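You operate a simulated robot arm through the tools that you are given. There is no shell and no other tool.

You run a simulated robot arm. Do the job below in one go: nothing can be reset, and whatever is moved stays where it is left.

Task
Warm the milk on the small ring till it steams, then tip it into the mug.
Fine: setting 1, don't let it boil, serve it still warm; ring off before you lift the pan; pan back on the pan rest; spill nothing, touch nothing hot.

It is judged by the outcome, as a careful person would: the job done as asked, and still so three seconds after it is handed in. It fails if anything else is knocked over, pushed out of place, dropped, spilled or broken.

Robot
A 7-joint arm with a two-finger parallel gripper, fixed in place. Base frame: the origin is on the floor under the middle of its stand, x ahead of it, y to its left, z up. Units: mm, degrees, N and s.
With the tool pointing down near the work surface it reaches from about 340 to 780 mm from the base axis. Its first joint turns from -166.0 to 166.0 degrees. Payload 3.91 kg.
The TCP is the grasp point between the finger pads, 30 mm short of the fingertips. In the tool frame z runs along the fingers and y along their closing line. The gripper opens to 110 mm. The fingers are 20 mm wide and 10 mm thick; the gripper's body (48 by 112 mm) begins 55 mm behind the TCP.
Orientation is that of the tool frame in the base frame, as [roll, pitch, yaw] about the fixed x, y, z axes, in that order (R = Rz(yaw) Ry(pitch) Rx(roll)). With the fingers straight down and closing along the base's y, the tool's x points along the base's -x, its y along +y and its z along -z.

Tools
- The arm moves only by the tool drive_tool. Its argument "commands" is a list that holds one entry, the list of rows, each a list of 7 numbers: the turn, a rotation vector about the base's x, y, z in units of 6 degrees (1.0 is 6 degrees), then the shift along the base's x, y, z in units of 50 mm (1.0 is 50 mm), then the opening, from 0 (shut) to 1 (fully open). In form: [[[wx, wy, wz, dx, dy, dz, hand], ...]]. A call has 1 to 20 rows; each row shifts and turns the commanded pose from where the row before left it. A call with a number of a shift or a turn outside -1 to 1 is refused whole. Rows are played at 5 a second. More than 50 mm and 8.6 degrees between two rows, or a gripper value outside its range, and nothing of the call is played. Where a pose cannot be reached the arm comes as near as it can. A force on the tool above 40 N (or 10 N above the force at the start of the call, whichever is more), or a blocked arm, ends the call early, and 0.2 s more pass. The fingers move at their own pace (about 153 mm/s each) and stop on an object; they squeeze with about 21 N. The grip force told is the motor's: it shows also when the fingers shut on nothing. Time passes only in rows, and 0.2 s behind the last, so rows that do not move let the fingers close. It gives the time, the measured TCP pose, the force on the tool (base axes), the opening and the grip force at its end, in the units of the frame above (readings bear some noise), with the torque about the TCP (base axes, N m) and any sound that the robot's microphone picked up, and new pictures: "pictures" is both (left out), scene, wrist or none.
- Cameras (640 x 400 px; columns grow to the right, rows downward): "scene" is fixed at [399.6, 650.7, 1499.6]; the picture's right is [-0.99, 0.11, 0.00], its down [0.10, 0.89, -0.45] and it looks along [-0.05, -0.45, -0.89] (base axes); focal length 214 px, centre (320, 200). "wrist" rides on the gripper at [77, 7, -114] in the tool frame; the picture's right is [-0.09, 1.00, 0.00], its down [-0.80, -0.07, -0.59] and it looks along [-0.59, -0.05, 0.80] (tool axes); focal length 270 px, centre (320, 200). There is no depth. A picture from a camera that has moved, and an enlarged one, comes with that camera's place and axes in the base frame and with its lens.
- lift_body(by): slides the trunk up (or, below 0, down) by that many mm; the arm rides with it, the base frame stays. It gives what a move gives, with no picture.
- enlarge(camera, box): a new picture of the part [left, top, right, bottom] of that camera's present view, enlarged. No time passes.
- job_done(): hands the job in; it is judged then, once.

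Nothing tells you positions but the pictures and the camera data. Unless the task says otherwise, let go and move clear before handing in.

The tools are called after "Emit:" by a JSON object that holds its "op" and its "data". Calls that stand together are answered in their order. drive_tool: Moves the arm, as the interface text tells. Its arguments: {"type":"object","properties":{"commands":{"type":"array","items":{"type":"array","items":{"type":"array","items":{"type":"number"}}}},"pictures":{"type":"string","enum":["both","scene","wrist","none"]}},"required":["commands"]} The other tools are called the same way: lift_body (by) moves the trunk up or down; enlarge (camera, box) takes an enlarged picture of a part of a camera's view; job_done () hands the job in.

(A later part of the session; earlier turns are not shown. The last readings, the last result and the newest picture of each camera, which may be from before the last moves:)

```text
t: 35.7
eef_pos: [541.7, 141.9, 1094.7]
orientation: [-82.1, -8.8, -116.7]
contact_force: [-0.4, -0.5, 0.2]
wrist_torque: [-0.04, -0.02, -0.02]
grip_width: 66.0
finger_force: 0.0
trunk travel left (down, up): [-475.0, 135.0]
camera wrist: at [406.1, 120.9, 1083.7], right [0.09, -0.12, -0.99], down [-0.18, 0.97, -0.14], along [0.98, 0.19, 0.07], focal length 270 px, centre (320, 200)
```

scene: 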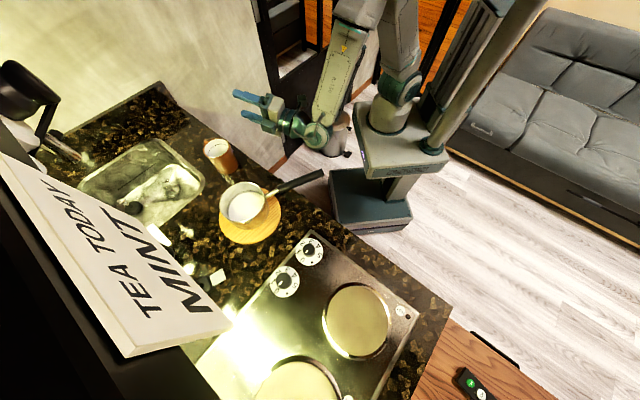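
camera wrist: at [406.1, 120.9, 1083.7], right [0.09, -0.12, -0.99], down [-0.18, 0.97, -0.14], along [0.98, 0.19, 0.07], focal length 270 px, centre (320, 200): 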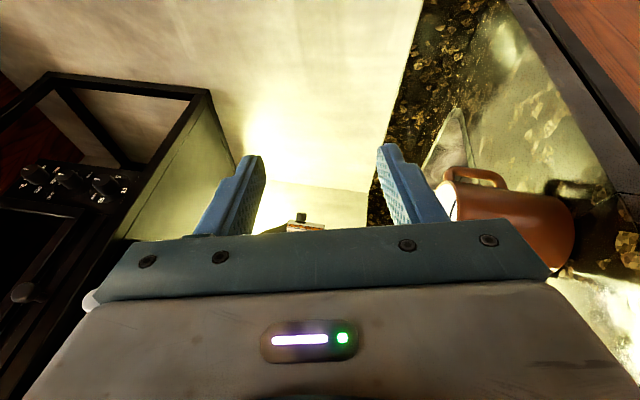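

The pour roll to over 100° is reachable here, and the camera even sees the mug. I'll reverse the roll and go back above the handle.

Emit:
{"op": "drive_tool", "data": {"commands": [[[0.96, 0.276, 0, 0.03, -0.12, 0, 0.6], [0.96, 0.276, 0, 0.03, -0.12, 0, 0.6], [0.96, 0.276, 0, 0.03, -0.12, 0, 0.6], [0.96, 0.276, 0, 0.03, -0.12, 0, 0.6], [0.96, 0.276, 0, 0.03, -0.12, 0, 0.6], [0.96, 0.276, 0, 0.03, -0.12, 0, 0.6], [0.96, 0.276, 0, 0.03, -0.12, 0, 0.6], [0.96, 0.276, 0, 0.03, -0.12, 0, 0.6], [0.96, 0.276, 0, 0.03, -0.12, 0, 0.6], [0.96, 0.276, 0, 0.03, -0.12, 0, 0.6], [0.96, 0.276, 0, 0, 0, 0, 0.6], [0.96, 0.276, 0, 0, 0, 0, 0.6], [0.96, 0.276, 0, 0, 0, 0, 0.6], [0.96, 0.276, 0, 0, 0, 0, 0.6], [0.96, 0.276, 0, 0, 0, 0, 0.6], [0.96, 0.276, 0, 0, 0, 0, 0.6], [0.96, 0.276, 0, 0, 0, 0, 0.6], [0, 0, 0, 0, 0, 0, 0.6]]], "pictures": "none"}}

```text
t: 39.5
eef_pos: [556.1, 80.1, 1093.4]
orientation: [-173.1, 46.3, -159.0]
contact_force: [-0.3, -1.3, 0.3]
wrist_torque: [-0.03, 0.0, -0.02]
grip_width: 65.8
finger_force: 0.0
out of reach, approached as far as the arm can: row 17
trunk travel left (down, up): [-475.0, 135.0]
```

Emit:
{"op": "drive_tool", "data": {"commands": [[[0, 0, 0, -0.35, 0.8, 0, 0.6], [0.5, 0.14, 0, -0.35, 0.8, 0, 0.6], [0.5, 0.14, 0, -0.35, 0.8, 0, 0.6], [0, 0, 0, -0.35, 0.8, 0, 0.6], [0, 0, 0, -0.35, 0.8, 0, 0.6], [0, 0, 0, -0.35, 0.8, 0, 0.6], [0, 0, 0, 0, 0.18, 0, 0.6], [0, 0, 0, 0, 0, 0, 0.6]]], "pictures": "none"}}

```text
t: 41.3
eef_pos: [449.6, 328.5, 1093.5]
orientation: [177.8, 46.7, -165.6]
contact_force: [-0.7, 0.1, -0.1]
wrist_torque: [0.0, 0.0, -0.03]
grip_width: 65.8
finger_force: 0.0
trunk travel left (down, up): [-475.0, 135.0]
```

Emit:
{"op": "drive_tool", "data": {"commands": [[[-0.122, -0.513, -0.1, 0.02, 0.02, -0.4, 0.6], [0, 0, 0, 0, 0, -0.5, 0.6], [0, 0, 0, 0, 0, -0.5, 0.6], [0, 0, 0, 0, 0, -0.4, 0.6], [0, 0, 0, 0, 0, -0.25, 0.6], [0, 0, 0, 0, 0, 0, 0.6], [0, 0, 0, 0, 0, 0, 0.6]]], "pictures": "both"}}

```text
t: 42.9
eef_pos: [451.0, 328.6, 989.5]
orientation: [-179.9, 49.4, -164.5]
contact_force: [-0.9, 0.8, 0.5]
wrist_torque: [-0.01, -0.01, -0.02]
grip_width: 66.1
finger_force: 0.1
trunk travel left (down, up): [-475.0, 135.0]
camera wrist: at [316.8, 298.9, 1003.8], right [-0.21, 0.98, 0.07], down [0.09, -0.05, 1.0], along [0.97, 0.22, -0.07], focal length 270 px, centre (320, 200)
```

scene: 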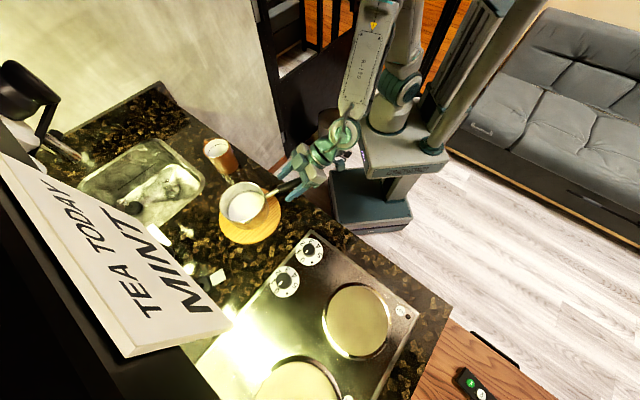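
wrist: 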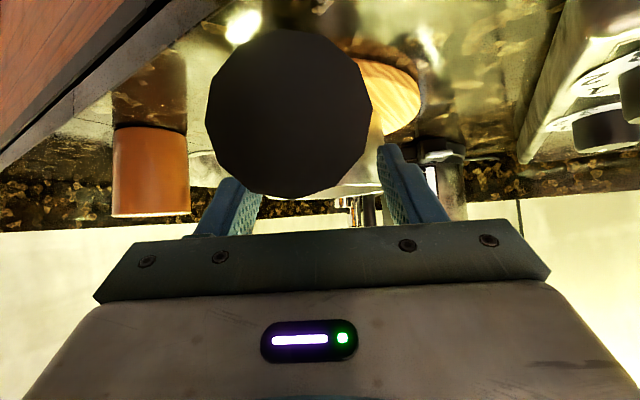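

Aligned to within about 1 mm. I'll lower 6 mm and close on the handle.

Emit:
{"op": "drive_tool", "data": {"commands": [[[0, 0, 0, 0, 0.02, -0.12, 0.6], [0, 0, 0, 0, 0, 0, 0.4], [0, 0, 0, 0, 0, 0, 0.2], [0, 0, 0, 0, 0, 0, 0.0], [0, 0, 0, 0, 0, 0, 0.0], [0, 0, 0, 0, 0, 0, 0.0]]], "pictures": "both"}}

```text
t: 44.3
eef_pos: [451.6, 331.5, 982.5]
orientation: [-180.0, 49.5, -164.5]
contact_force: [-1.1, -1.1, 0.8]
wrist_torque: [0.01, -0.01, -0.12]
grip_width: 23.7
finger_force: 20.8
trunk travel left (down, up): [-475.0, 135.0]
camera wrist: at [316.5, 300.0, 998.2], right [-0.21, 0.98, 0.07], down [0.09, -0.05, 1.0], along [0.97, 0.21, -0.07], focal length 270 px, centre (320, 200)
```

scene: 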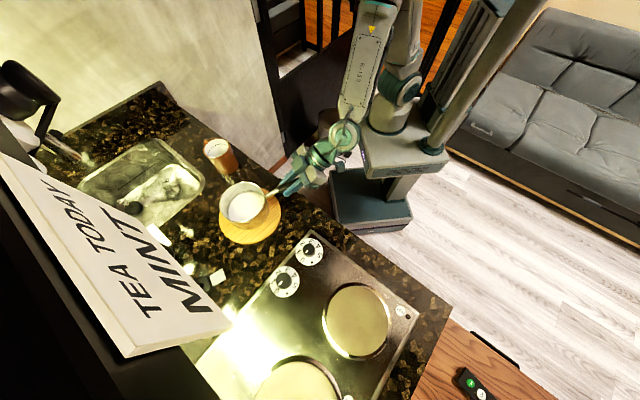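
wrist: 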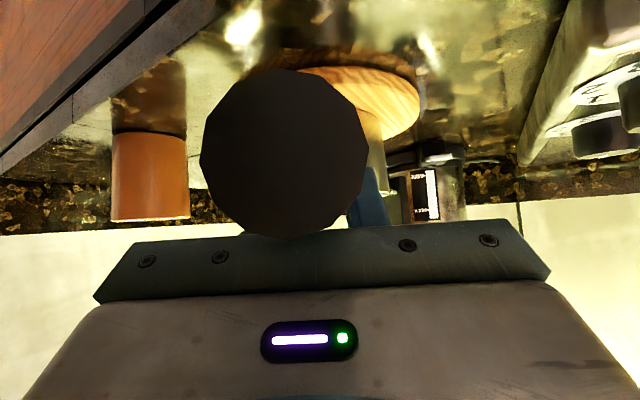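

Gripped at 23.7 mm with almost no disturbance. I'll lift a small amount and check weight, torque and any droop.

Emit:
{"op": "drive_tool", "data": {"commands": [[[0, 0, 0, 0, 0, 0.06, 0], [0, 0, 0, 0, 0, 0.06, 0], [0, 0, 0, 0, 0, 0.06, 0], [0, 0, 0, 0, 0, 0.06, 0], [0, 0, 0, 0, 0, 0, 0], [0, 0, 0, 0, 0, 0, 0]]], "pictures": "both"}}

Emit:
{"op": "enlarge", "data": {"camera": "scene", "box": [200, 150, 320, 250]}}

```text
t: 45.7
eef_pos: [450.8, 330.4, 995.1]
orientation: [-179.9, 49.3, -164.5]
contact_force: [-0.8, 1.1, -5.7]
wrist_torque: [-0.17, 0.57, 0.01]
grip_width: 24.0
finger_force: 21.1
trunk travel left (down, up): [-475.0, 135.0]
camera wrist: at [316.9, 300.2, 1010.7], right [-0.21, 0.98, 0.07], down [0.09, -0.05, 0.99], along [0.97, 0.22, -0.07], focal length 270 px, centre (320, 200)
```

scene: 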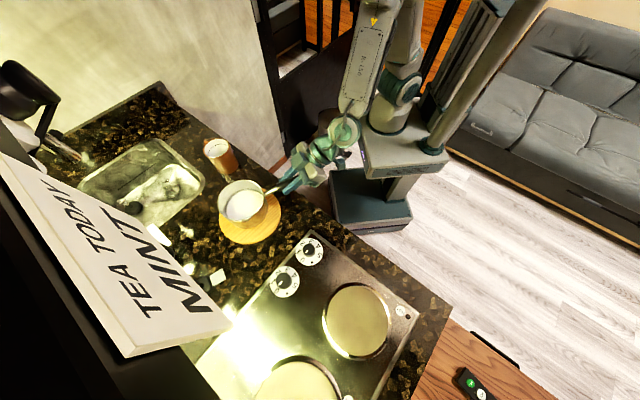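
wrist: 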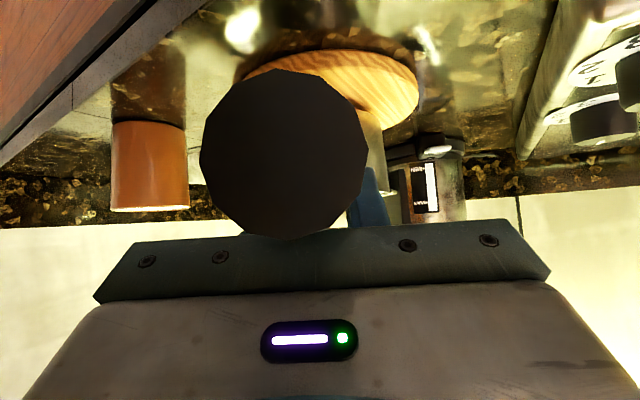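

```text
4.00 times, centred on (260, 200) of scene
camera zoom: at [399.6, 650.7, 1499.6], right [-0.99, 0.11, 0.0], down [0.1, 0.89, -0.45], along [-0.05, -0.45, -0.89], focal length 858 px, centre (560, 200)
```

zoom: 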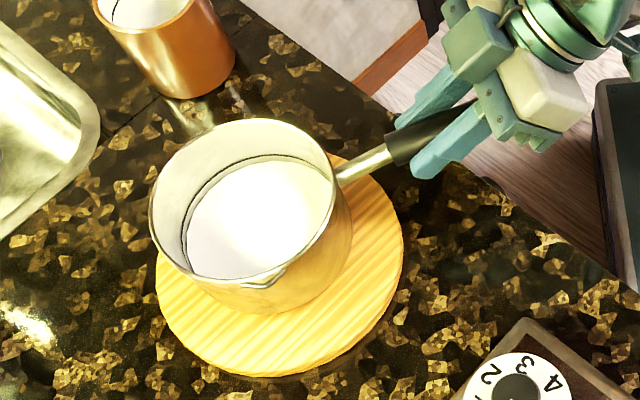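

The pan is held firmly: 5.7 N, no droop, and the handle hasn't shifted in the grip. I'll lift it well clear of the dials, then carry it slowly to the near ring while turning it 45°.

Emit:
{"op": "drive_tool", "data": {"commands": [[[0, 0, 0, 0, 0, 0.1, 0], [0, 0, 0, 0, 0, 0.2, 0], [0, 0, 0, 0, 0, 0.3, 0], [0, 0, 0, 0, 0, 0.3, 0], [0, 0, 0, 0, 0, 0.3, 0], [0, 0, 0, 0, 0, 0.3, 0], [0, 0, 0, 0, 0, 0.3, 0], [0, 0, 0, 0, 0, 0.2, 0], [0, 0, 0, 0, 0, 0.1, 0], [0, 0, 0, 0, 0, 0, 0], [0, 0, 0, 0, 0, 0, 0]]], "pictures": "both"}}

```text
t: 48.1
eef_pos: [452.3, 330.0, 1100.9]
orientation: [-179.8, 49.4, -164.6]
contact_force: [0.9, 0.3, -5.4]
wrist_torque: [-0.13, 0.56, 0.01]
grip_width: 23.8
finger_force: 20.9
trunk travel left (down, up): [-475.0, 135.0]
camera wrist: at [317.9, 299.9, 1114.8], right [-0.21, 0.98, 0.07], down [0.09, -0.05, 0.99], along [0.97, 0.21, -0.07], focal length 270 px, centre (320, 200)
```

scene: 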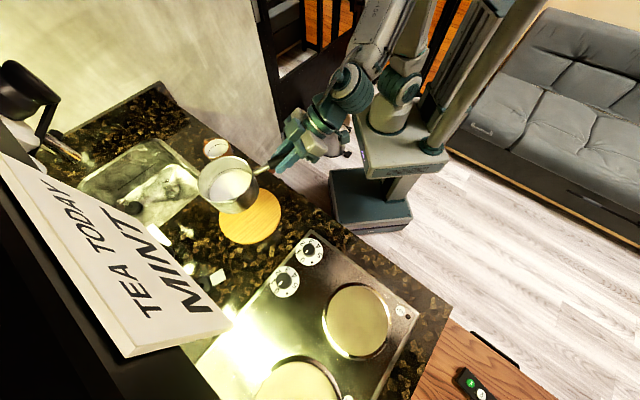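
wrist: 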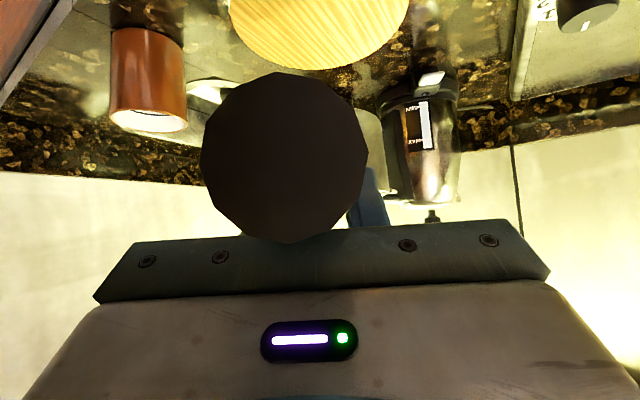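

Emit:
{"op": "enlarge", "data": {"camera": "scene", "box": [190, 130, 330, 250]}}

Emit:
{"op": "drive_tool", "data": {"commands": [[[0, 0, 0.2, -0.11, 0.13, 0, 0], [0, 0, 0.4, -0.22, 0.25, 0, 0], [0, 0, 0.5, -0.27, 0.32, 0, 0], [0, 0, 0.5, -0.27, 0.32, 0, 0], [0, 0, 0.5, -0.27, 0.32, 0, 0], [0, 0, 0.5, -0.27, 0.32, 0, 0], [0, 0, 0.5, -0.27, 0.32, 0, 0], [0, 0, 0.5, -0.27, 0.32, 0, 0], [0, 0, 0.5, -0.27, 0.32, 0, 0], [0, 0, 0.5, -0.27, 0.32, 0, 0], [0, 0, 0.5, -0.27, 0.32, 0, 0], [0, 0, 0.5, -0.27, 0.32, 0, 0], [0, 0, 0.5, -0.27, 0.32, 0, 0], [0, 0, 0.5, -0.27, 0.32, 0, 0], [0, 0, 0.5, -0.27, 0.32, 0, 0], [0, 0, 0.4, -0.2, 0.23, 0, 0], [0, 0, 0, -0.05, 0.05, 0, 0], [0, 0, 0, 0, 0, 0, 0], [0, 0, 0, 0, 0, 0, 0]]], "pictures": "both"}}

```text
3.33 times, centred on (260, 190) of scene
camera zoom: at [399.6, 650.7, 1499.6], right [-0.99, 0.11, 0.0], down [0.1, 0.89, -0.45], along [-0.05, -0.45, -0.89], focal length 715 px, centre (520, 233)
```

zoom: 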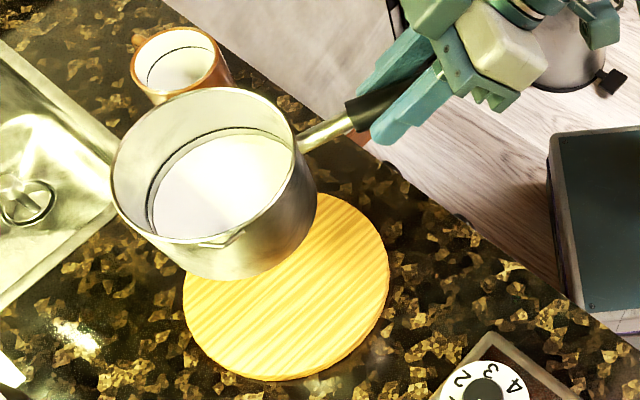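

```text
t: 52.1
eef_pos: [247.2, 571.2, 1099.3]
orientation: [-179.9, 49.3, -119.5]
contact_force: [-0.7, 0.1, -4.9]
wrist_torque: [-0.51, 0.31, 0.0]
grip_width: 23.9
finger_force: 21.0
trunk travel left (down, up): [-475.0, 135.0]
camera wrist: at [173.0, 454.7, 1114.4], right [-0.84, 0.54, 0.07], down [0.1, 0.03, 0.99], along [0.54, 0.84, -0.07], focal length 270 px, centre (320, 200)
```

scene: 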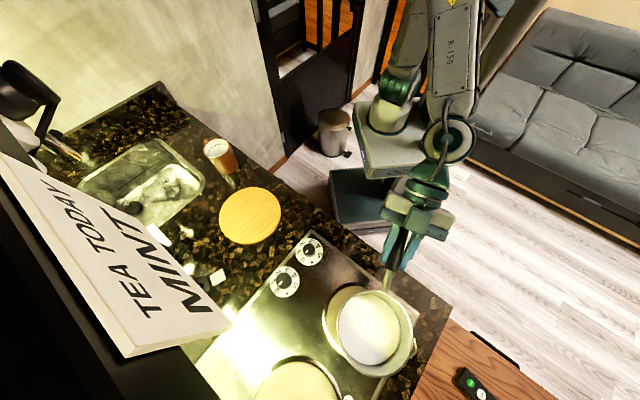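
wrist: 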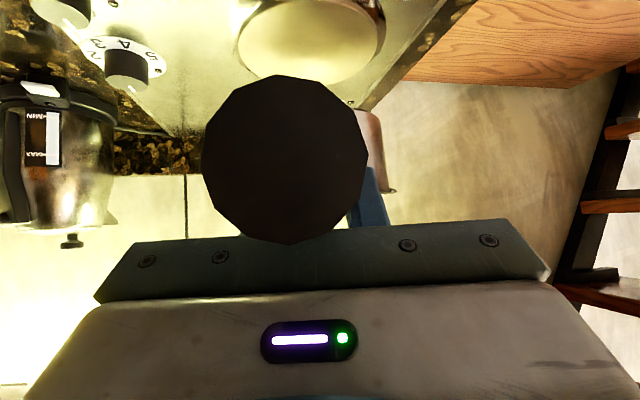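

Emit:
{"op": "enlarge", "data": {"camera": "wrist", "box": [200, 0, 420, 130]}}

Emit:
{"op": "enlarge", "data": {"camera": "scene", "box": [290, 220, 460, 390]}}

```text
2.91 times, centred on (310, 65) of wrist
camera zoom: at [173.0, 454.7, 1114.4], right [-0.84, 0.54, 0.07], down [0.1, 0.03, 0.99], along [0.54, 0.84, -0.07], focal length 786 px, centre (349, 593)
```

zoom: 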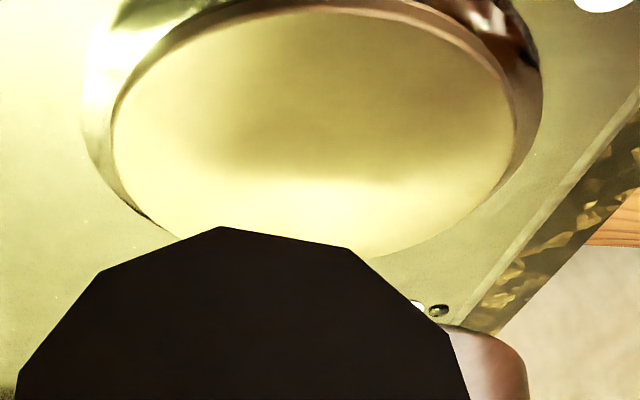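

```text
2.35 times, centred on (375, 305) of scene
camera zoom: at [399.6, 650.7, 1499.6], right [-0.99, 0.11, 0.0], down [0.1, 0.89, -0.45], along [-0.05, -0.45, -0.89], focal length 505 px, centre (191, -47)
```

zoom: 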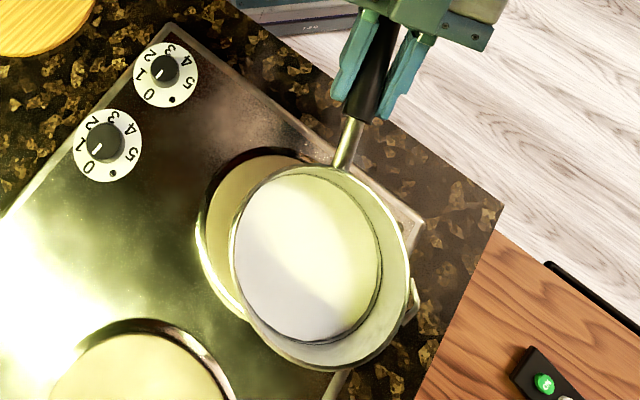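

The small ring's plate comes out about 145 mm across, centred near (317, 682) with its top near z≈938. I'll nudge the pan about 6 mm and lower it to just above the ring.

Emit:
{"op": "drive_tool", "data": {"commands": [[[0, 0, 0, 0.02, -0.06, -0.1, 0], [0, 0, 0, 0, -0.06, -0.25, 0], [0, 0, 0, 0, 0, -0.3, 0], [0, 0, 0, 0, 0, -0.25, 0], [0, 0, 0, 0, 0, -0.1, 0], [0, 0, 0, 0, 0, 0, 0], [0, 0, 0, 0, 0, 0, 0]]], "pictures": "both"}}

Emit:
{"op": "enlarge", "data": {"camera": "scene", "box": [290, 220, 460, 390]}}

```text
t: 53.7
eef_pos: [248.2, 565.8, 1048.7]
orientation: [-179.9, 49.3, -119.5]
contact_force: [0.7, -0.3, -5.8]
wrist_torque: [-0.52, 0.27, 0.02]
grip_width: 23.8
finger_force: 20.9
trunk travel left (down, up): [-475.0, 135.0]
camera wrist: at [174.4, 449.4, 1063.9], right [-0.84, 0.54, 0.07], down [0.1, 0.03, 0.99], along [0.54, 0.84, -0.07], focal length 270 px, centre (320, 200)
```

scene: 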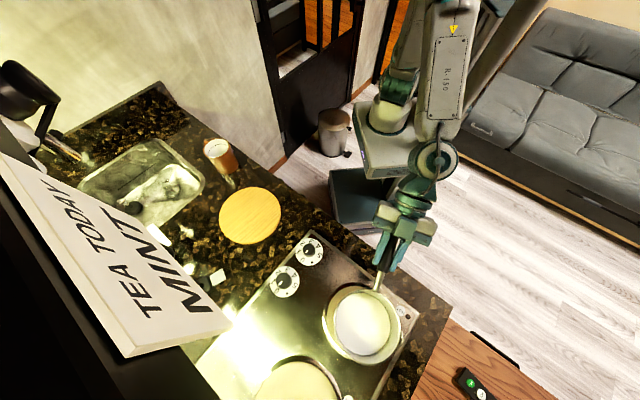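
wrist: 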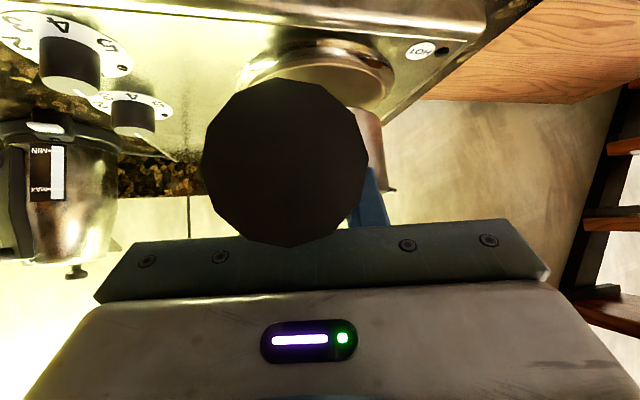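

```text
2.35 times, centred on (375, 305) of scene
camera zoom: at [399.6, 650.7, 1499.6], right [-0.99, 0.11, 0.0], down [0.1, 0.89, -0.45], along [-0.05, -0.45, -0.89], focal length 505 px, centre (191, -47)
```

zoom: 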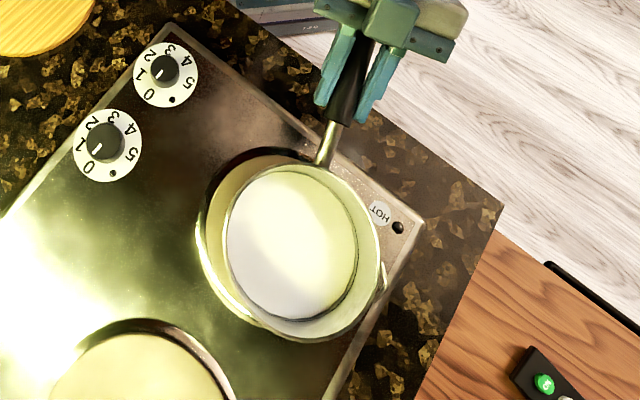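

The pan base is about 16 mm above the plate and roughly centred. I'll lower it in small steps until the ring takes the weight.

Emit:
{"op": "drive_tool", "data": {"commands": [[[0, 0, 0, 0, 0, -0.06, 0], [0, 0, 0, 0, 0, -0.06, 0], [0, 0, 0, 0, 0, -0.06, 0], [0, 0, 0, 0, 0, -0.04, 0], [0, 0, 0, 0, 0, 0, 0]]], "pictures": "wrist"}}

Emit:
{"op": "enlarge", "data": {"camera": "wrist", "box": [200, 20, 440, 200]}}

```text
t: 54.9
eef_pos: [246.7, 565.7, 1037.6]
orientation: [-179.9, 49.3, -119.5]
contact_force: [0.2, -0.8, -5.6]
wrist_torque: [-0.49, 0.27, 0.02]
grip_width: 24.1
finger_force: 21.7
trunk travel left (down, up): [-475.0, 135.0]
camera wrist: at [174.0, 449.0, 1053.3], right [-0.84, 0.54, 0.07], down [0.1, 0.03, 0.99], along [0.54, 0.84, -0.07], focal length 270 px, centre (320, 200)
```

wrist: 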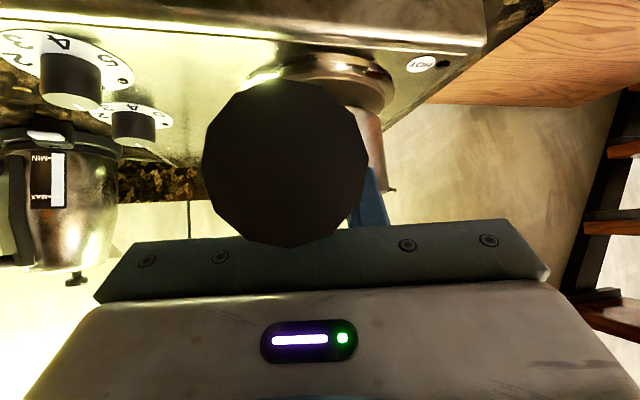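

```text
2.22 times, centred on (320, 110) of wrist
camera zoom: at [174.0, 449.0, 1053.3], right [-0.84, 0.54, 0.07], down [0.1, 0.03, 0.99], along [0.54, 0.84, -0.07], focal length 601 px, centre (320, 400)
```

zoom: 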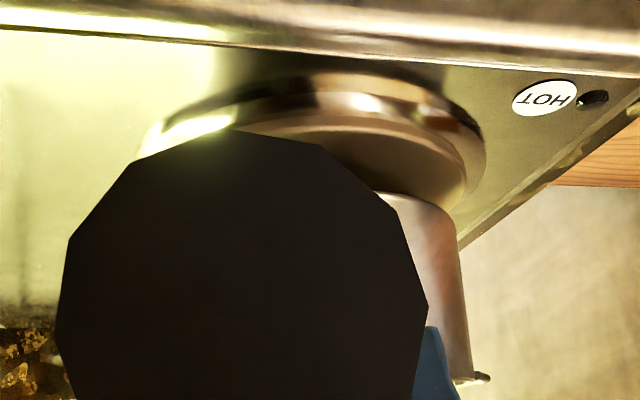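

Emit:
{"op": "drive_tool", "data": {"commands": [[[0, 0, 0, 0, 0, -0.05, 0], [0, 0, 0, 0, 0, -0.05, 0], [0, 0, 0, 0, 0, -0.05, 0], [0, 0, 0, 0, 0, 0, 0]]], "pictures": "none"}}

```text
t: 55.9
eef_pos: [248.0, 565.0, 1030.8]
orientation: [-180.0, 49.3, -119.5]
contact_force: [-0.6, -0.1, -5.5]
wrist_torque: [-0.51, 0.31, 0.02]
grip_width: 24.1
finger_force: 21.4
trunk travel left (down, up): [-475.0, 135.0]
```

Emit:
{"op": "drive_tool", "data": {"commands": [[[0, 0, 0, 0, 0, -0.05, 0], [0, 0, 0, 0, 0, -0.05, 0], [0, 0, 0, 0, 0, 0, 0]]], "pictures": "wrist"}}

Emit:
{"op": "enlarge", "data": {"camera": "wrist", "box": [200, 20, 440, 200]}}

```text
t: 56.7
eef_pos: [246.6, 566.5, 1027.2]
orientation: [-180.0, 49.3, -119.6]
contact_force: [-0.5, 0.3, -5.4]
wrist_torque: [-0.51, 0.3, 0.02]
grip_width: 23.8
finger_force: 20.5
trunk travel left (down, up): [-475.0, 135.0]
camera wrist: at [173.1, 449.8, 1041.6], right [-0.84, 0.54, 0.07], down [0.1, 0.03, 0.99], along [0.54, 0.84, -0.07], focal length 270 px, centre (320, 200)
```

wrist: 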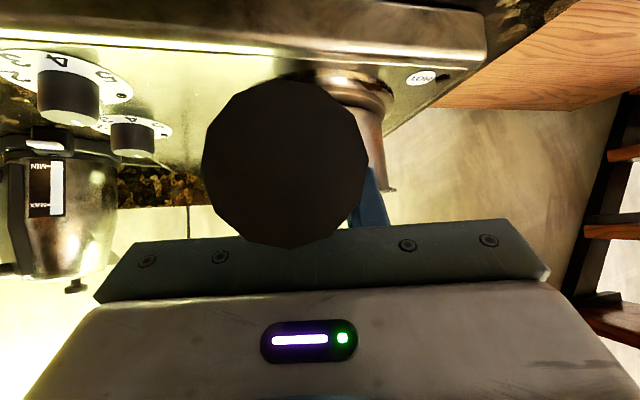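

```text
2.22 times, centred on (320, 110) of wrist
camera zoom: at [173.1, 449.8, 1041.6], right [-0.84, 0.54, 0.07], down [0.1, 0.03, 0.99], along [0.54, 0.84, -0.07], focal length 601 px, centre (320, 400)
```

zoom: 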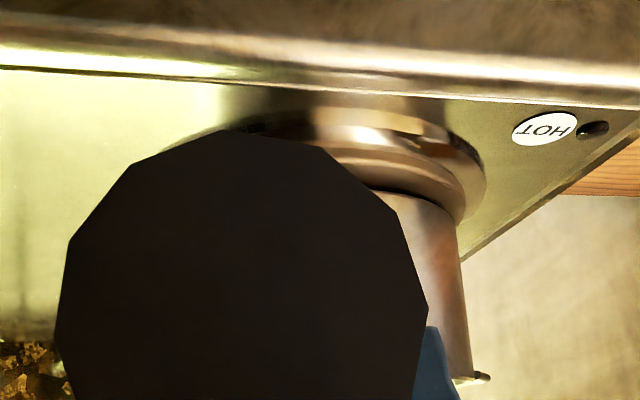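

Emit:
{"op": "drive_tool", "data": {"commands": [[[0, 0, 0, 0, 0, -0.04, 0], [0, 0, 0, 0, 0, -0.04, 0], [0, 0, 0, 0, 0, 0, 0]]], "pictures": "none"}}

```text
t: 57.5
eef_pos: [247.2, 566.1, 1023.5]
orientation: [-179.9, 49.5, -119.5]
contact_force: [0.4, 1.2, 0.4]
wrist_torque: [0.6, -0.29, 0.06]
grip_width: 23.9
finger_force: 20.9
trunk travel left (down, up): [-475.0, 135.0]
```

The ring is touching the pan's far edge first, so the pan is tilted by about a degree. I'll lower the handle a touch more to sit it flat.

Emit:
{"op": "drive_tool", "data": {"commands": [[[0, 0, 0, 0, 0, -0.03, 0], [0, 0, 0, 0, 0, 0, 0]]], "pictures": "none"}}

```text
t: 58.1
eef_pos: [247.0, 564.4, 1022.4]
orientation: [-180.0, 49.5, -119.5]
contact_force: [-0.9, -1.4, 6.0]
wrist_torque: [0.19, -0.01, 0.0]
grip_width: 23.9
finger_force: 21.0
trunk travel left (down, up): [-475.0, 135.0]
```

The pan is now sitting flat on the ring. I'll ease off the pressure, open the fingers and rise clear.

Emit:
{"op": "drive_tool", "data": {"commands": [[[0, 0, 0, 0, 0, 0.015, 0], [0, 0, 0, 0, 0, 0, 0.15], [0, 0, 0, 0, 0, 0, 0.35], [0, 0, 0, 0, 0, 0, 0.6], [0, 0, 0, 0, 0, 0, 0.6]]], "pictures": "both"}}

Emit:
{"op": "enlarge", "data": {"camera": "scene", "box": [290, 220, 460, 390]}}

```text
t: 59.3
eef_pos: [247.5, 566.1, 1021.6]
orientation: [-179.8, 49.5, -119.5]
contact_force: [-0.1, -1.0, -1.0]
wrist_torque: [0.0, 0.0, -0.02]
grip_width: 66.3
finger_force: 0.1
trunk travel left (down, up): [-475.0, 135.0]
camera wrist: at [173.2, 448.9, 1037.5], right [-0.84, 0.54, 0.07], down [0.1, 0.03, 1.0], along [0.54, 0.84, -0.07], focal length 270 px, centre (320, 200)
```

scene: 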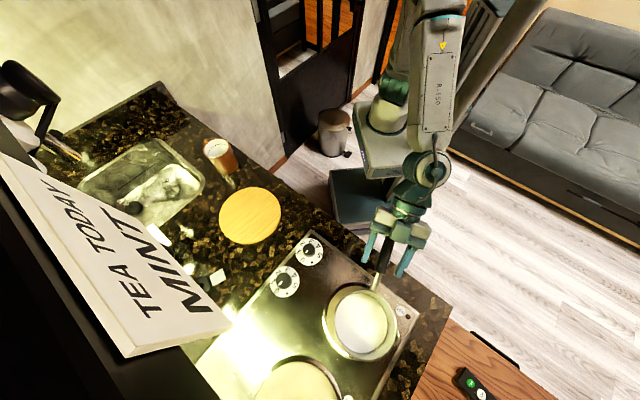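
wrist: 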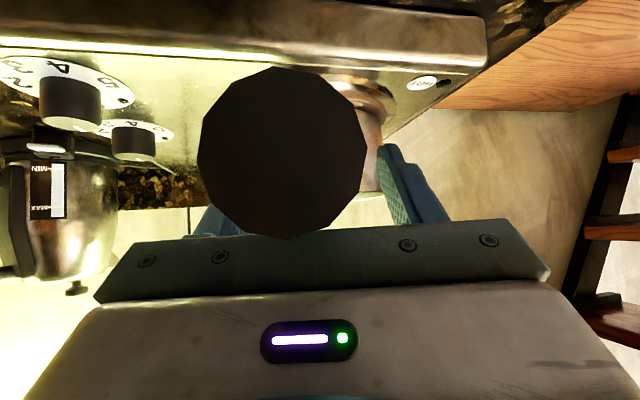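

```text
2.35 times, centred on (375, 305) of scene
camera zoom: at [399.6, 650.7, 1499.6], right [-0.99, 0.11, 0.0], down [0.1, 0.89, -0.45], along [-0.05, -0.45, -0.89], focal length 505 px, centre (191, -47)
```

zoom: 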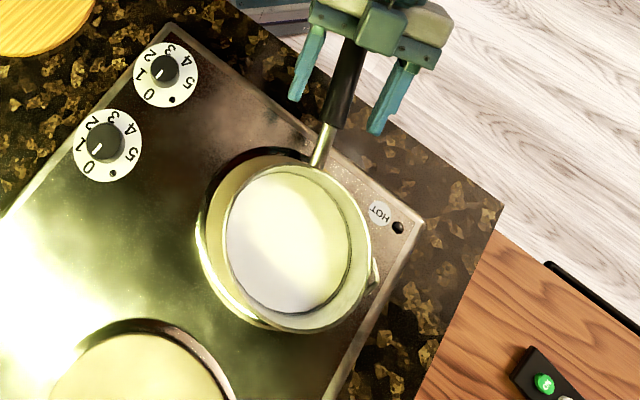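

The pan is on the small ring, centred within about 6 mm, so I'll rise clear of the handle. Then I'll bring the tool upright above the front dial to look at it from close by.

Emit:
{"op": "drive_tool", "data": {"commands": [[[0, 0, 0, 0, 0, 0.5, 0.6], [0, 0, 0, 0, 0, 0.9, 0.6], [0, 0, 0, 0, 0, 0.8, 0.6], [-0.79, 0.447, 0.17, 0.36, -0.11, 0, 0.6], [-0.79, 0.447, 0.17, 0.36, -0.11, 0, 0.6], [-0.79, 0.447, 0.17, 0.36, -0.11, 0, 0.6], [-0.79, 0.447, 0.17, 0.36, -0.11, 0, 0.6], [-0.79, 0.447, 0.17, 0.36, -0.11, 0, 0.6], [-0.79, 0.447, 0.17, 0.36, -0.11, 0, 0.6], [-0.79, 0.447, 0.17, 0.36, -0.11, 0, 0.6], [-0.79, 0.447, 0.17, 0.36, -0.11, 0, 0.6], [-0.79, 0.447, 0.17, 0.36, -0.11, 0, 0.6], [0, 0, 0, 0, 0, 0, 0.6], [0, 0, 0, 0, 0, 0, 0.6]]], "pictures": "both"}}

```text
t: 62.3
eef_pos: [409.6, 517.5, 1132.0]
orientation: [176.3, 0.5, -111.4]
contact_force: [-0.3, -0.1, 0.3]
wrist_torque: [-0.01, -0.02, -0.02]
grip_width: 66.1
finger_force: 0.1
trunk travel left (down, up): [-475.0, 135.0]
camera wrist: at [381.5, 443.2, 1245.3], right [-0.89, 0.44, 0.06], down [0.39, 0.7, 0.6], along [0.22, 0.56, -0.8], focal length 270 px, centre (320, 200)
```

scene: 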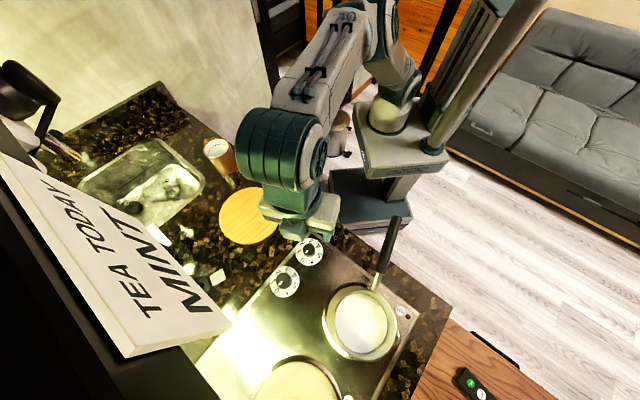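
wrist: 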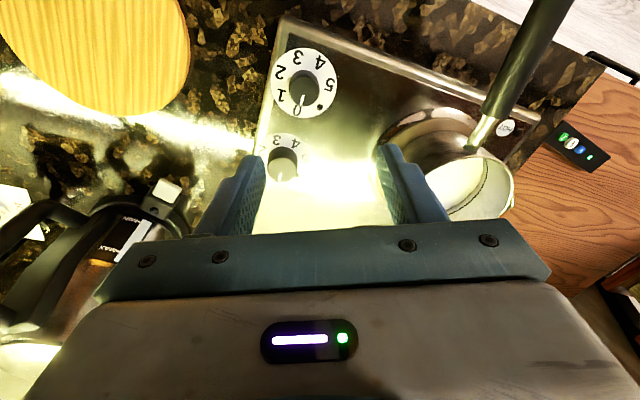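

Emit:
{"op": "enlarge", "data": {"camera": "wrist", "box": [240, 30, 360, 200]}}

Emit:
{"op": "enlarge", "data": {"camera": "wrist", "box": [370, 60, 540, 230]}}

```text
2.35 times, centred on (300, 115) of wrist
camera zoom: at [381.5, 443.2, 1245.3], right [-0.89, 0.44, 0.06], down [0.39, 0.7, 0.6], along [0.22, 0.56, -0.8], focal length 636 px, centre (367, 400)
```

zoom: 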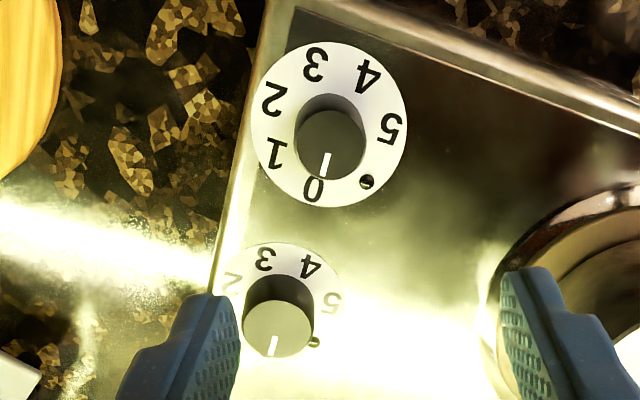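

```text
2.35 times, centred on (455, 145) of wrist
camera zoom: at [381.5, 443.2, 1245.3], right [-0.89, 0.44, 0.06], down [0.39, 0.7, 0.6], along [0.22, 0.56, -0.8], focal length 636 px, centre (2, 329)
```

zoom: 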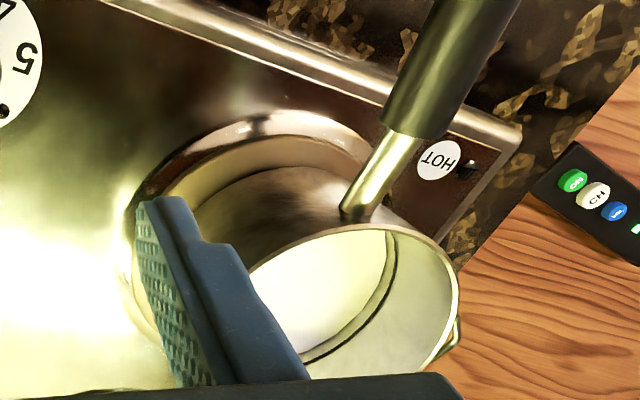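

The dial reads 0, and its knob is centred near (411.8, 512.5), from z≈930 to 960 and about 31 mm across. I'll square the tool up and come down over it, stopping above first to check alignment.

Emit:
{"op": "drive_tool", "data": {"commands": [[[-0.225, -0.574, 0, 0.02, -0.05, -0.5, 0.6], [0, 0, 0, 0.02, -0.05, -0.7, 0.6], [0, 0, 0, 0, 0, -0.7, 0.6], [0, 0, 0, 0, 0, -0.6, 0.6], [0, 0, 0, 0, 0, 0, 0.6], [0, 0, 0, 0, 0, 0, 0.6]]], "pictures": "both"}}

Emit:
{"op": "enlarge", "data": {"camera": "scene", "box": [260, 200, 380, 300]}}

```text
t: 63.7
eef_pos: [412.4, 510.8, 1007.5]
orientation: [-180.0, 0.6, -111.4]
contact_force: [-0.3, 0.5, 0.5]
wrist_torque: [0.0, 0.0, 0.04]
grip_width: 66.0
finger_force: 0.1
trunk travel left (down, up): [-475.0, 135.0]
camera wrist: at [376.2, 439.3, 1119.9], right [-0.9, 0.45, 0.0], down [0.35, 0.72, 0.6], along [0.27, 0.54, -0.8], focal length 270 px, centre (320, 200)
```

scene: 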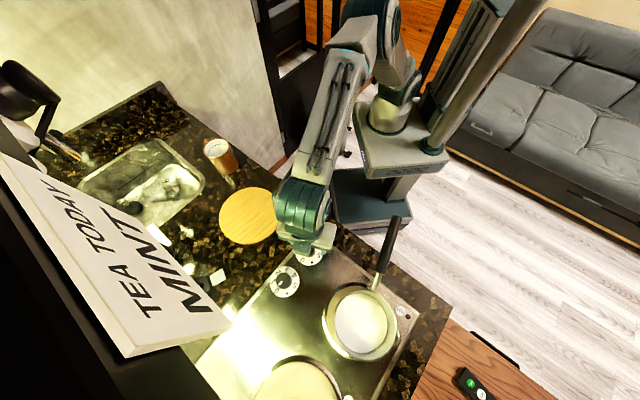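
wrist: 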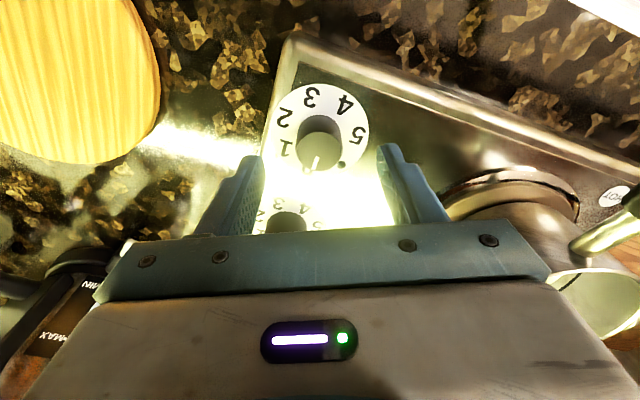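

```text
4.00 times, centred on (320, 250) of scene
camera zoom: at [399.6, 650.7, 1499.6], right [-0.99, 0.11, 0.0], down [0.1, 0.89, -0.45], along [-0.05, -0.45, -0.89], focal length 858 px, centre (320, 0)
```

zoom: 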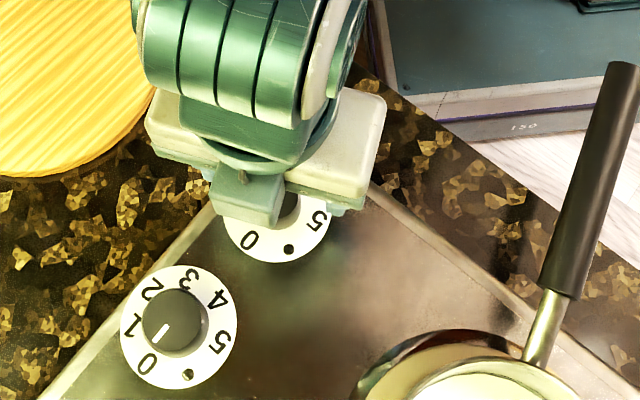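

Emit:
{"op": "enlarge", "data": {"camera": "wrist", "box": [240, 60, 400, 230]}}

```text
2.35 times, centred on (320, 145) of wrist
camera zoom: at [376.2, 439.3, 1119.9], right [-0.9, 0.45, 0.0], down [0.35, 0.72, 0.6], along [0.27, 0.54, -0.8], focal length 636 px, centre (320, 329)
```

zoom: 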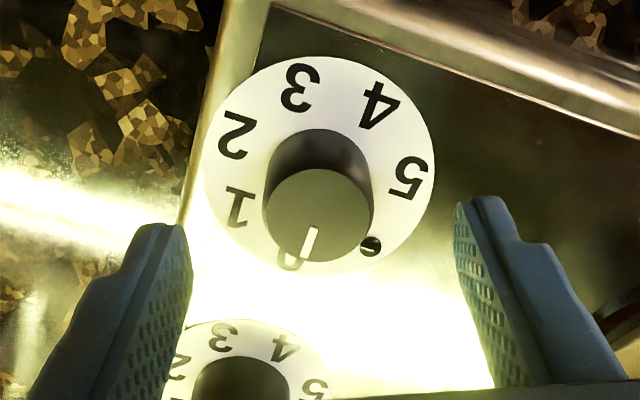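

The knob is within about 1 mm of the tool axis. I'll lower so the fingertips stop a few mm above the dial face and then close on the knob.

Emit:
{"op": "drive_tool", "data": {"commands": [[[0, 0, 0, 0, 0.02, -0.3, 0.5], [0, 0, 0, 0, 0, -0.3, 0.5], [0, 0, 0, 0, 0, -0.16, 0.5], [0, 0, 0, 0, 0, 0, 0.5]]], "pictures": "none"}}

```text
t: 64.7
eef_pos: [412.0, 511.3, 970.6]
orientation: [-179.9, 0.5, -111.4]
contact_force: [-0.7, 0.6, 0.5]
wrist_torque: [0.0, 0.01, 0.03]
grip_width: 55.0
finger_force: 0.1
trunk travel left (down, up): [-475.0, 135.0]
```

Emit:
{"op": "drive_tool", "data": {"commands": [[[0, 0, 0, 0, 0, -0.03, 0.4], [0, 0, 0, 0, 0, 0, 0.2], [0, 0, 0, 0, 0, 0, 0], [0, 0, 0, 0, 0, 0, 0], [0, 0, 0, 0, 0, 0, 0]]], "pictures": "wrist"}}

Emit:
{"op": "enlarge", "data": {"camera": "wrist", "box": [240, 60, 400, 230]}}

```text
t: 65.9
eef_pos: [413.0, 509.5, 968.6]
orientation: [-179.9, 0.7, -111.4]
contact_force: [6.9, -0.3, 0.8]
wrist_torque: [0.15, 0.37, -0.03]
grip_width: 31.9
finger_force: 45.0
trunk travel left (down, up): [-475.0, 135.0]
camera wrist: at [377.3, 439.9, 1081.1], right [-0.89, 0.45, 0.0], down [0.36, 0.71, 0.6], along [0.27, 0.54, -0.8], focal length 270 px, centre (320, 200)
```

wrist: 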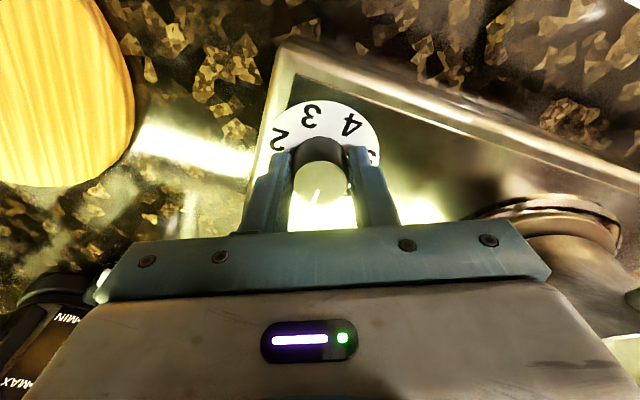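

```text
2.35 times, centred on (320, 145) of wrist
camera zoom: at [377.3, 439.9, 1081.1], right [-0.89, 0.45, 0.0], down [0.36, 0.71, 0.6], along [0.27, 0.54, -0.8], focal length 636 px, centre (320, 329)
```

zoom: 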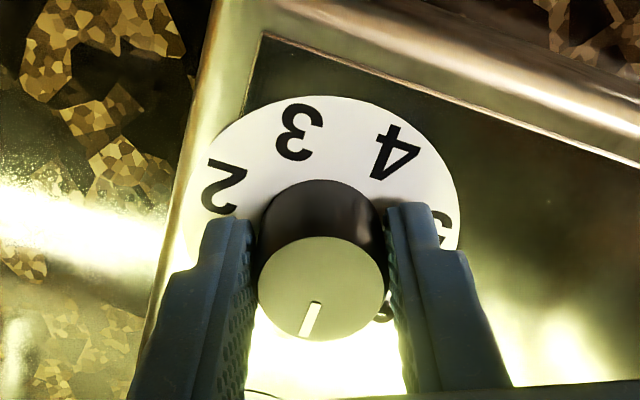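

I have the knob. Turning it about 50° clockwise, from 0 to setting 1.

Emit:
{"op": "drive_tool", "data": {"commands": [[[0, 0, -0.7, 0, 0, 0, 0], [0, 0, -0.9, 0, 0, 0, 0], [0, 0, -0.9, 0, 0, 0, 0], [0, 0, -0.9, 0, 0, 0, 0], [0, 0, -0.9, 0, 0, 0, 0], [0, 0, -0.9, 0, 0, 0, 0], [0, 0, -0.9, 0, 0, 0, 0], [0, 0, -0.9, 0, 0, 0, 0], [0, 0, -0.9, 0, 0, 0, 0], [0, 0, -0.4, 0, 0, 0, 0], [0, 0, 0, 0, 0, 0, 0]]], "pictures": "both"}}

Emit:
{"op": "enlarge", "data": {"camera": "wrist", "box": [220, 60, 420, 230]}}

Emit:
{"op": "enlarge", "data": {"camera": "scene", "box": [270, 220, 450, 400]}}

```text
t: 68.3
eef_pos: [411.5, 512.0, 968.4]
orientation: [180.0, 0.6, -161.1]
contact_force: [1.2, 3.3, 6.9]
wrist_torque: [0.35, 0.77, 0.02]
grip_width: 31.6
finger_force: 44.9
trunk travel left (down, up): [-475.0, 135.0]
camera wrist: at [334.9, 492.6, 1081.1], right [-0.24, 0.97, 0.0], down [0.78, 0.19, 0.6], along [0.58, 0.14, -0.8], focal length 270 px, centre (320, 200)
```

scene: 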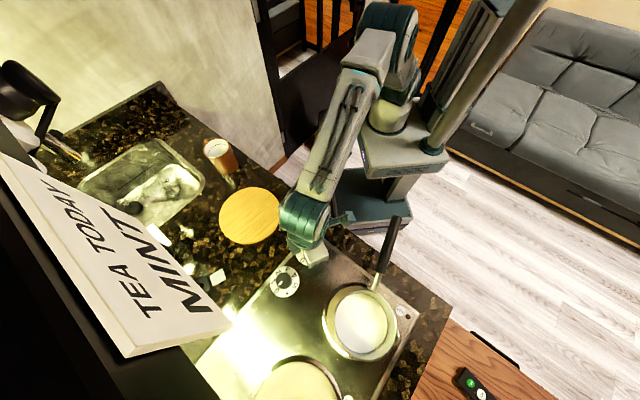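
wrist: 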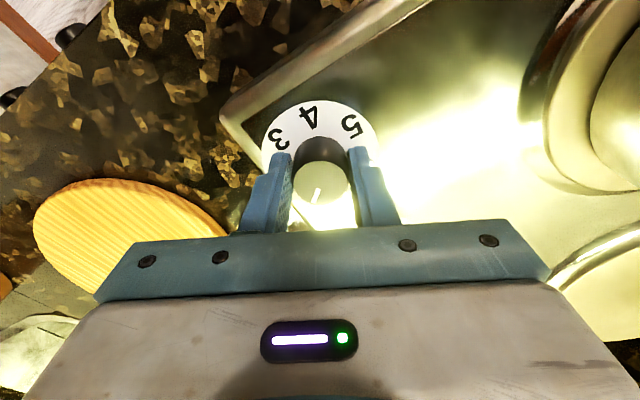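

```text
2.35 times, centred on (320, 145) of wrist
camera zoom: at [334.9, 492.6, 1081.1], right [-0.24, 0.97, 0.0], down [0.78, 0.19, 0.6], along [0.58, 0.14, -0.8], focal length 636 px, centre (320, 329)
```

zoom: 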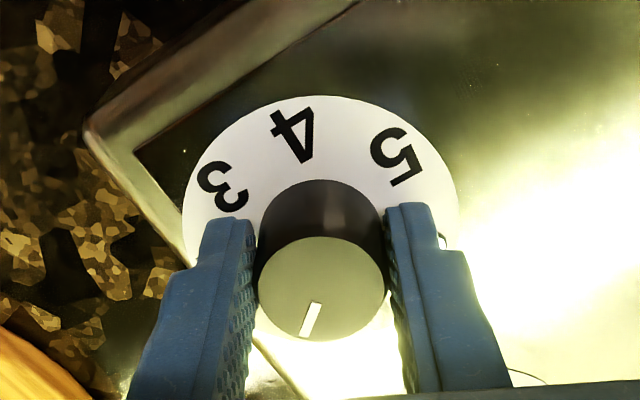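

```text
2.22 times, centred on (360, 310) of scene
camera zoom: at [399.6, 650.7, 1499.6], right [-0.99, 0.11, 0.0], down [0.1, 0.89, -0.45], along [-0.05, -0.45, -0.89], focal length 477 px, centre (231, -44)
```

zoom: 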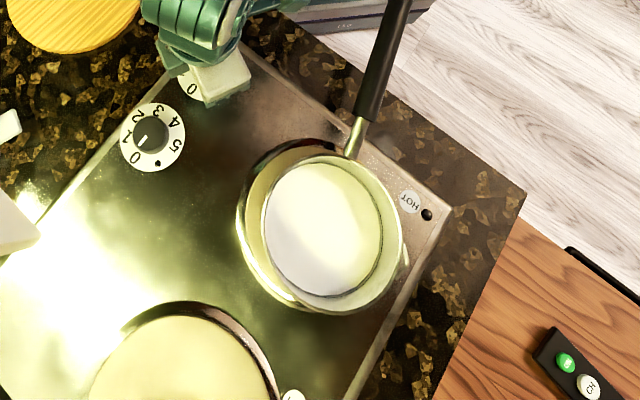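

The knob turned with the fingers to setting 1. I'll wait a few seconds holding position and watch the HOT lamps and the pan.

Emit:
{"op": "drive_tool", "data": {"commands": [[[0, 0, 0, 0, 0, 0, 0.15], [0, 0, 0, 0, 0, 0, 0.3], [0, 0, 0, 0, 0, 0, 0.4], [0, 0, 0, 0, 0, 0, 0.4], [0, 0, 0, 0, 0, 0, 0.4], [0, 0, 0, 0, 0, 0, 0.4], [0, 0, 0, 0, 0, 0, 0.4], [0, 0, 0, 0, 0, 0, 0.4], [0, 0, 0, 0, 0, 0, 0.4], [0, 0, 0, 0, 0, 0, 0.4], [0, 0, 0, 0, 0, 0, 0.4], [0, 0, 0, 0, 0, 0, 0.4]]], "pictures": "both"}}

Emit:
{"op": "enlarge", "data": {"camera": "wrist", "box": [220, 60, 420, 230]}}

Emit:
{"op": "enlarge", "data": {"camera": "scene", "box": [270, 220, 450, 400]}}

```text
t: 70.9
eef_pos: [411.5, 511.2, 966.7]
orientation: [-179.9, 0.5, -161.2]
contact_force: [-0.1, 0.2, 0.4]
wrist_torque: [0.01, -0.02, 0.0]
grip_width: 44.2
finger_force: 0.0
trunk travel left (down, up): [-475.0, 135.0]
camera wrist: at [335.5, 492.3, 1080.6], right [-0.24, 0.97, 0.0], down [0.78, 0.19, 0.6], along [0.58, 0.14, -0.8], focal length 270 px, centre (320, 200)
```

scene: 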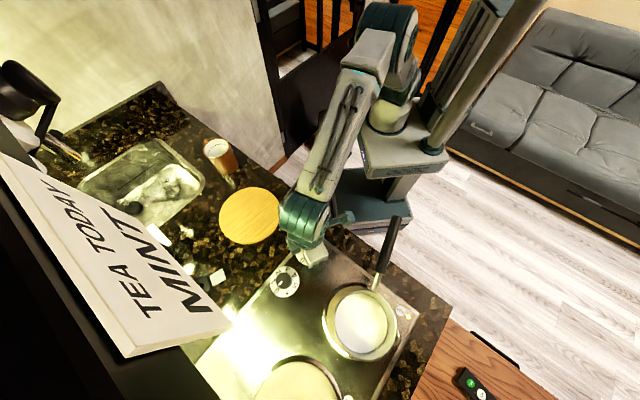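
wrist: 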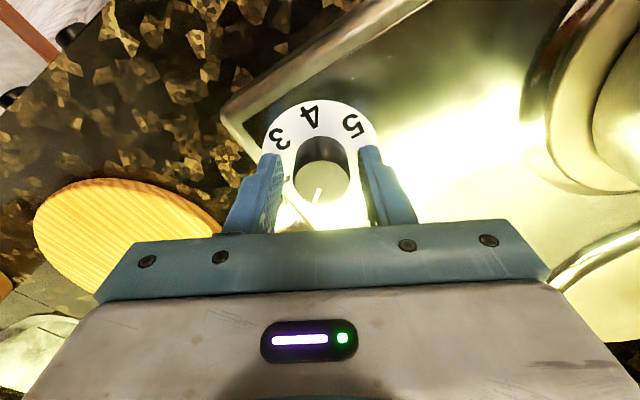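

```text
2.35 times, centred on (320, 145) of wrist
camera zoom: at [335.5, 492.3, 1080.6], right [-0.24, 0.97, 0.0], down [0.78, 0.19, 0.6], along [0.58, 0.14, -0.8], focal length 636 px, centre (320, 329)
```

zoom: 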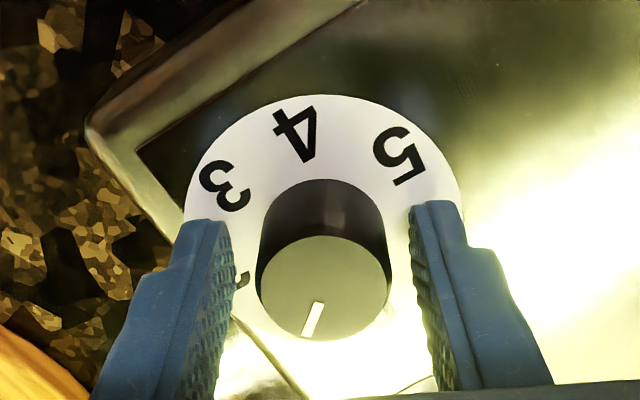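

```text
2.22 times, centred on (360, 310) of scene
camera zoom: at [399.6, 650.7, 1499.6], right [-0.99, 0.11, 0.0], down [0.1, 0.89, -0.45], along [-0.05, -0.45, -0.89], focal length 477 px, centre (231, -44)
```

zoom: 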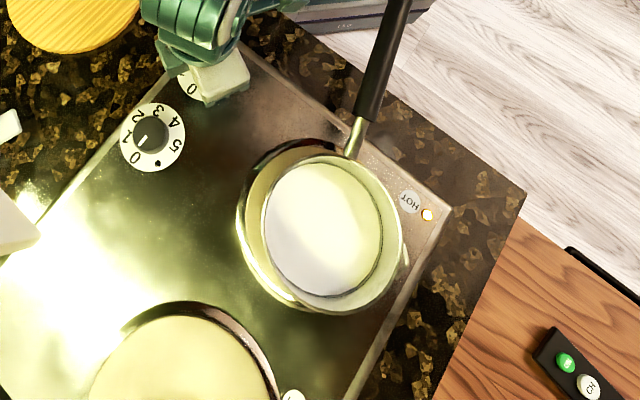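

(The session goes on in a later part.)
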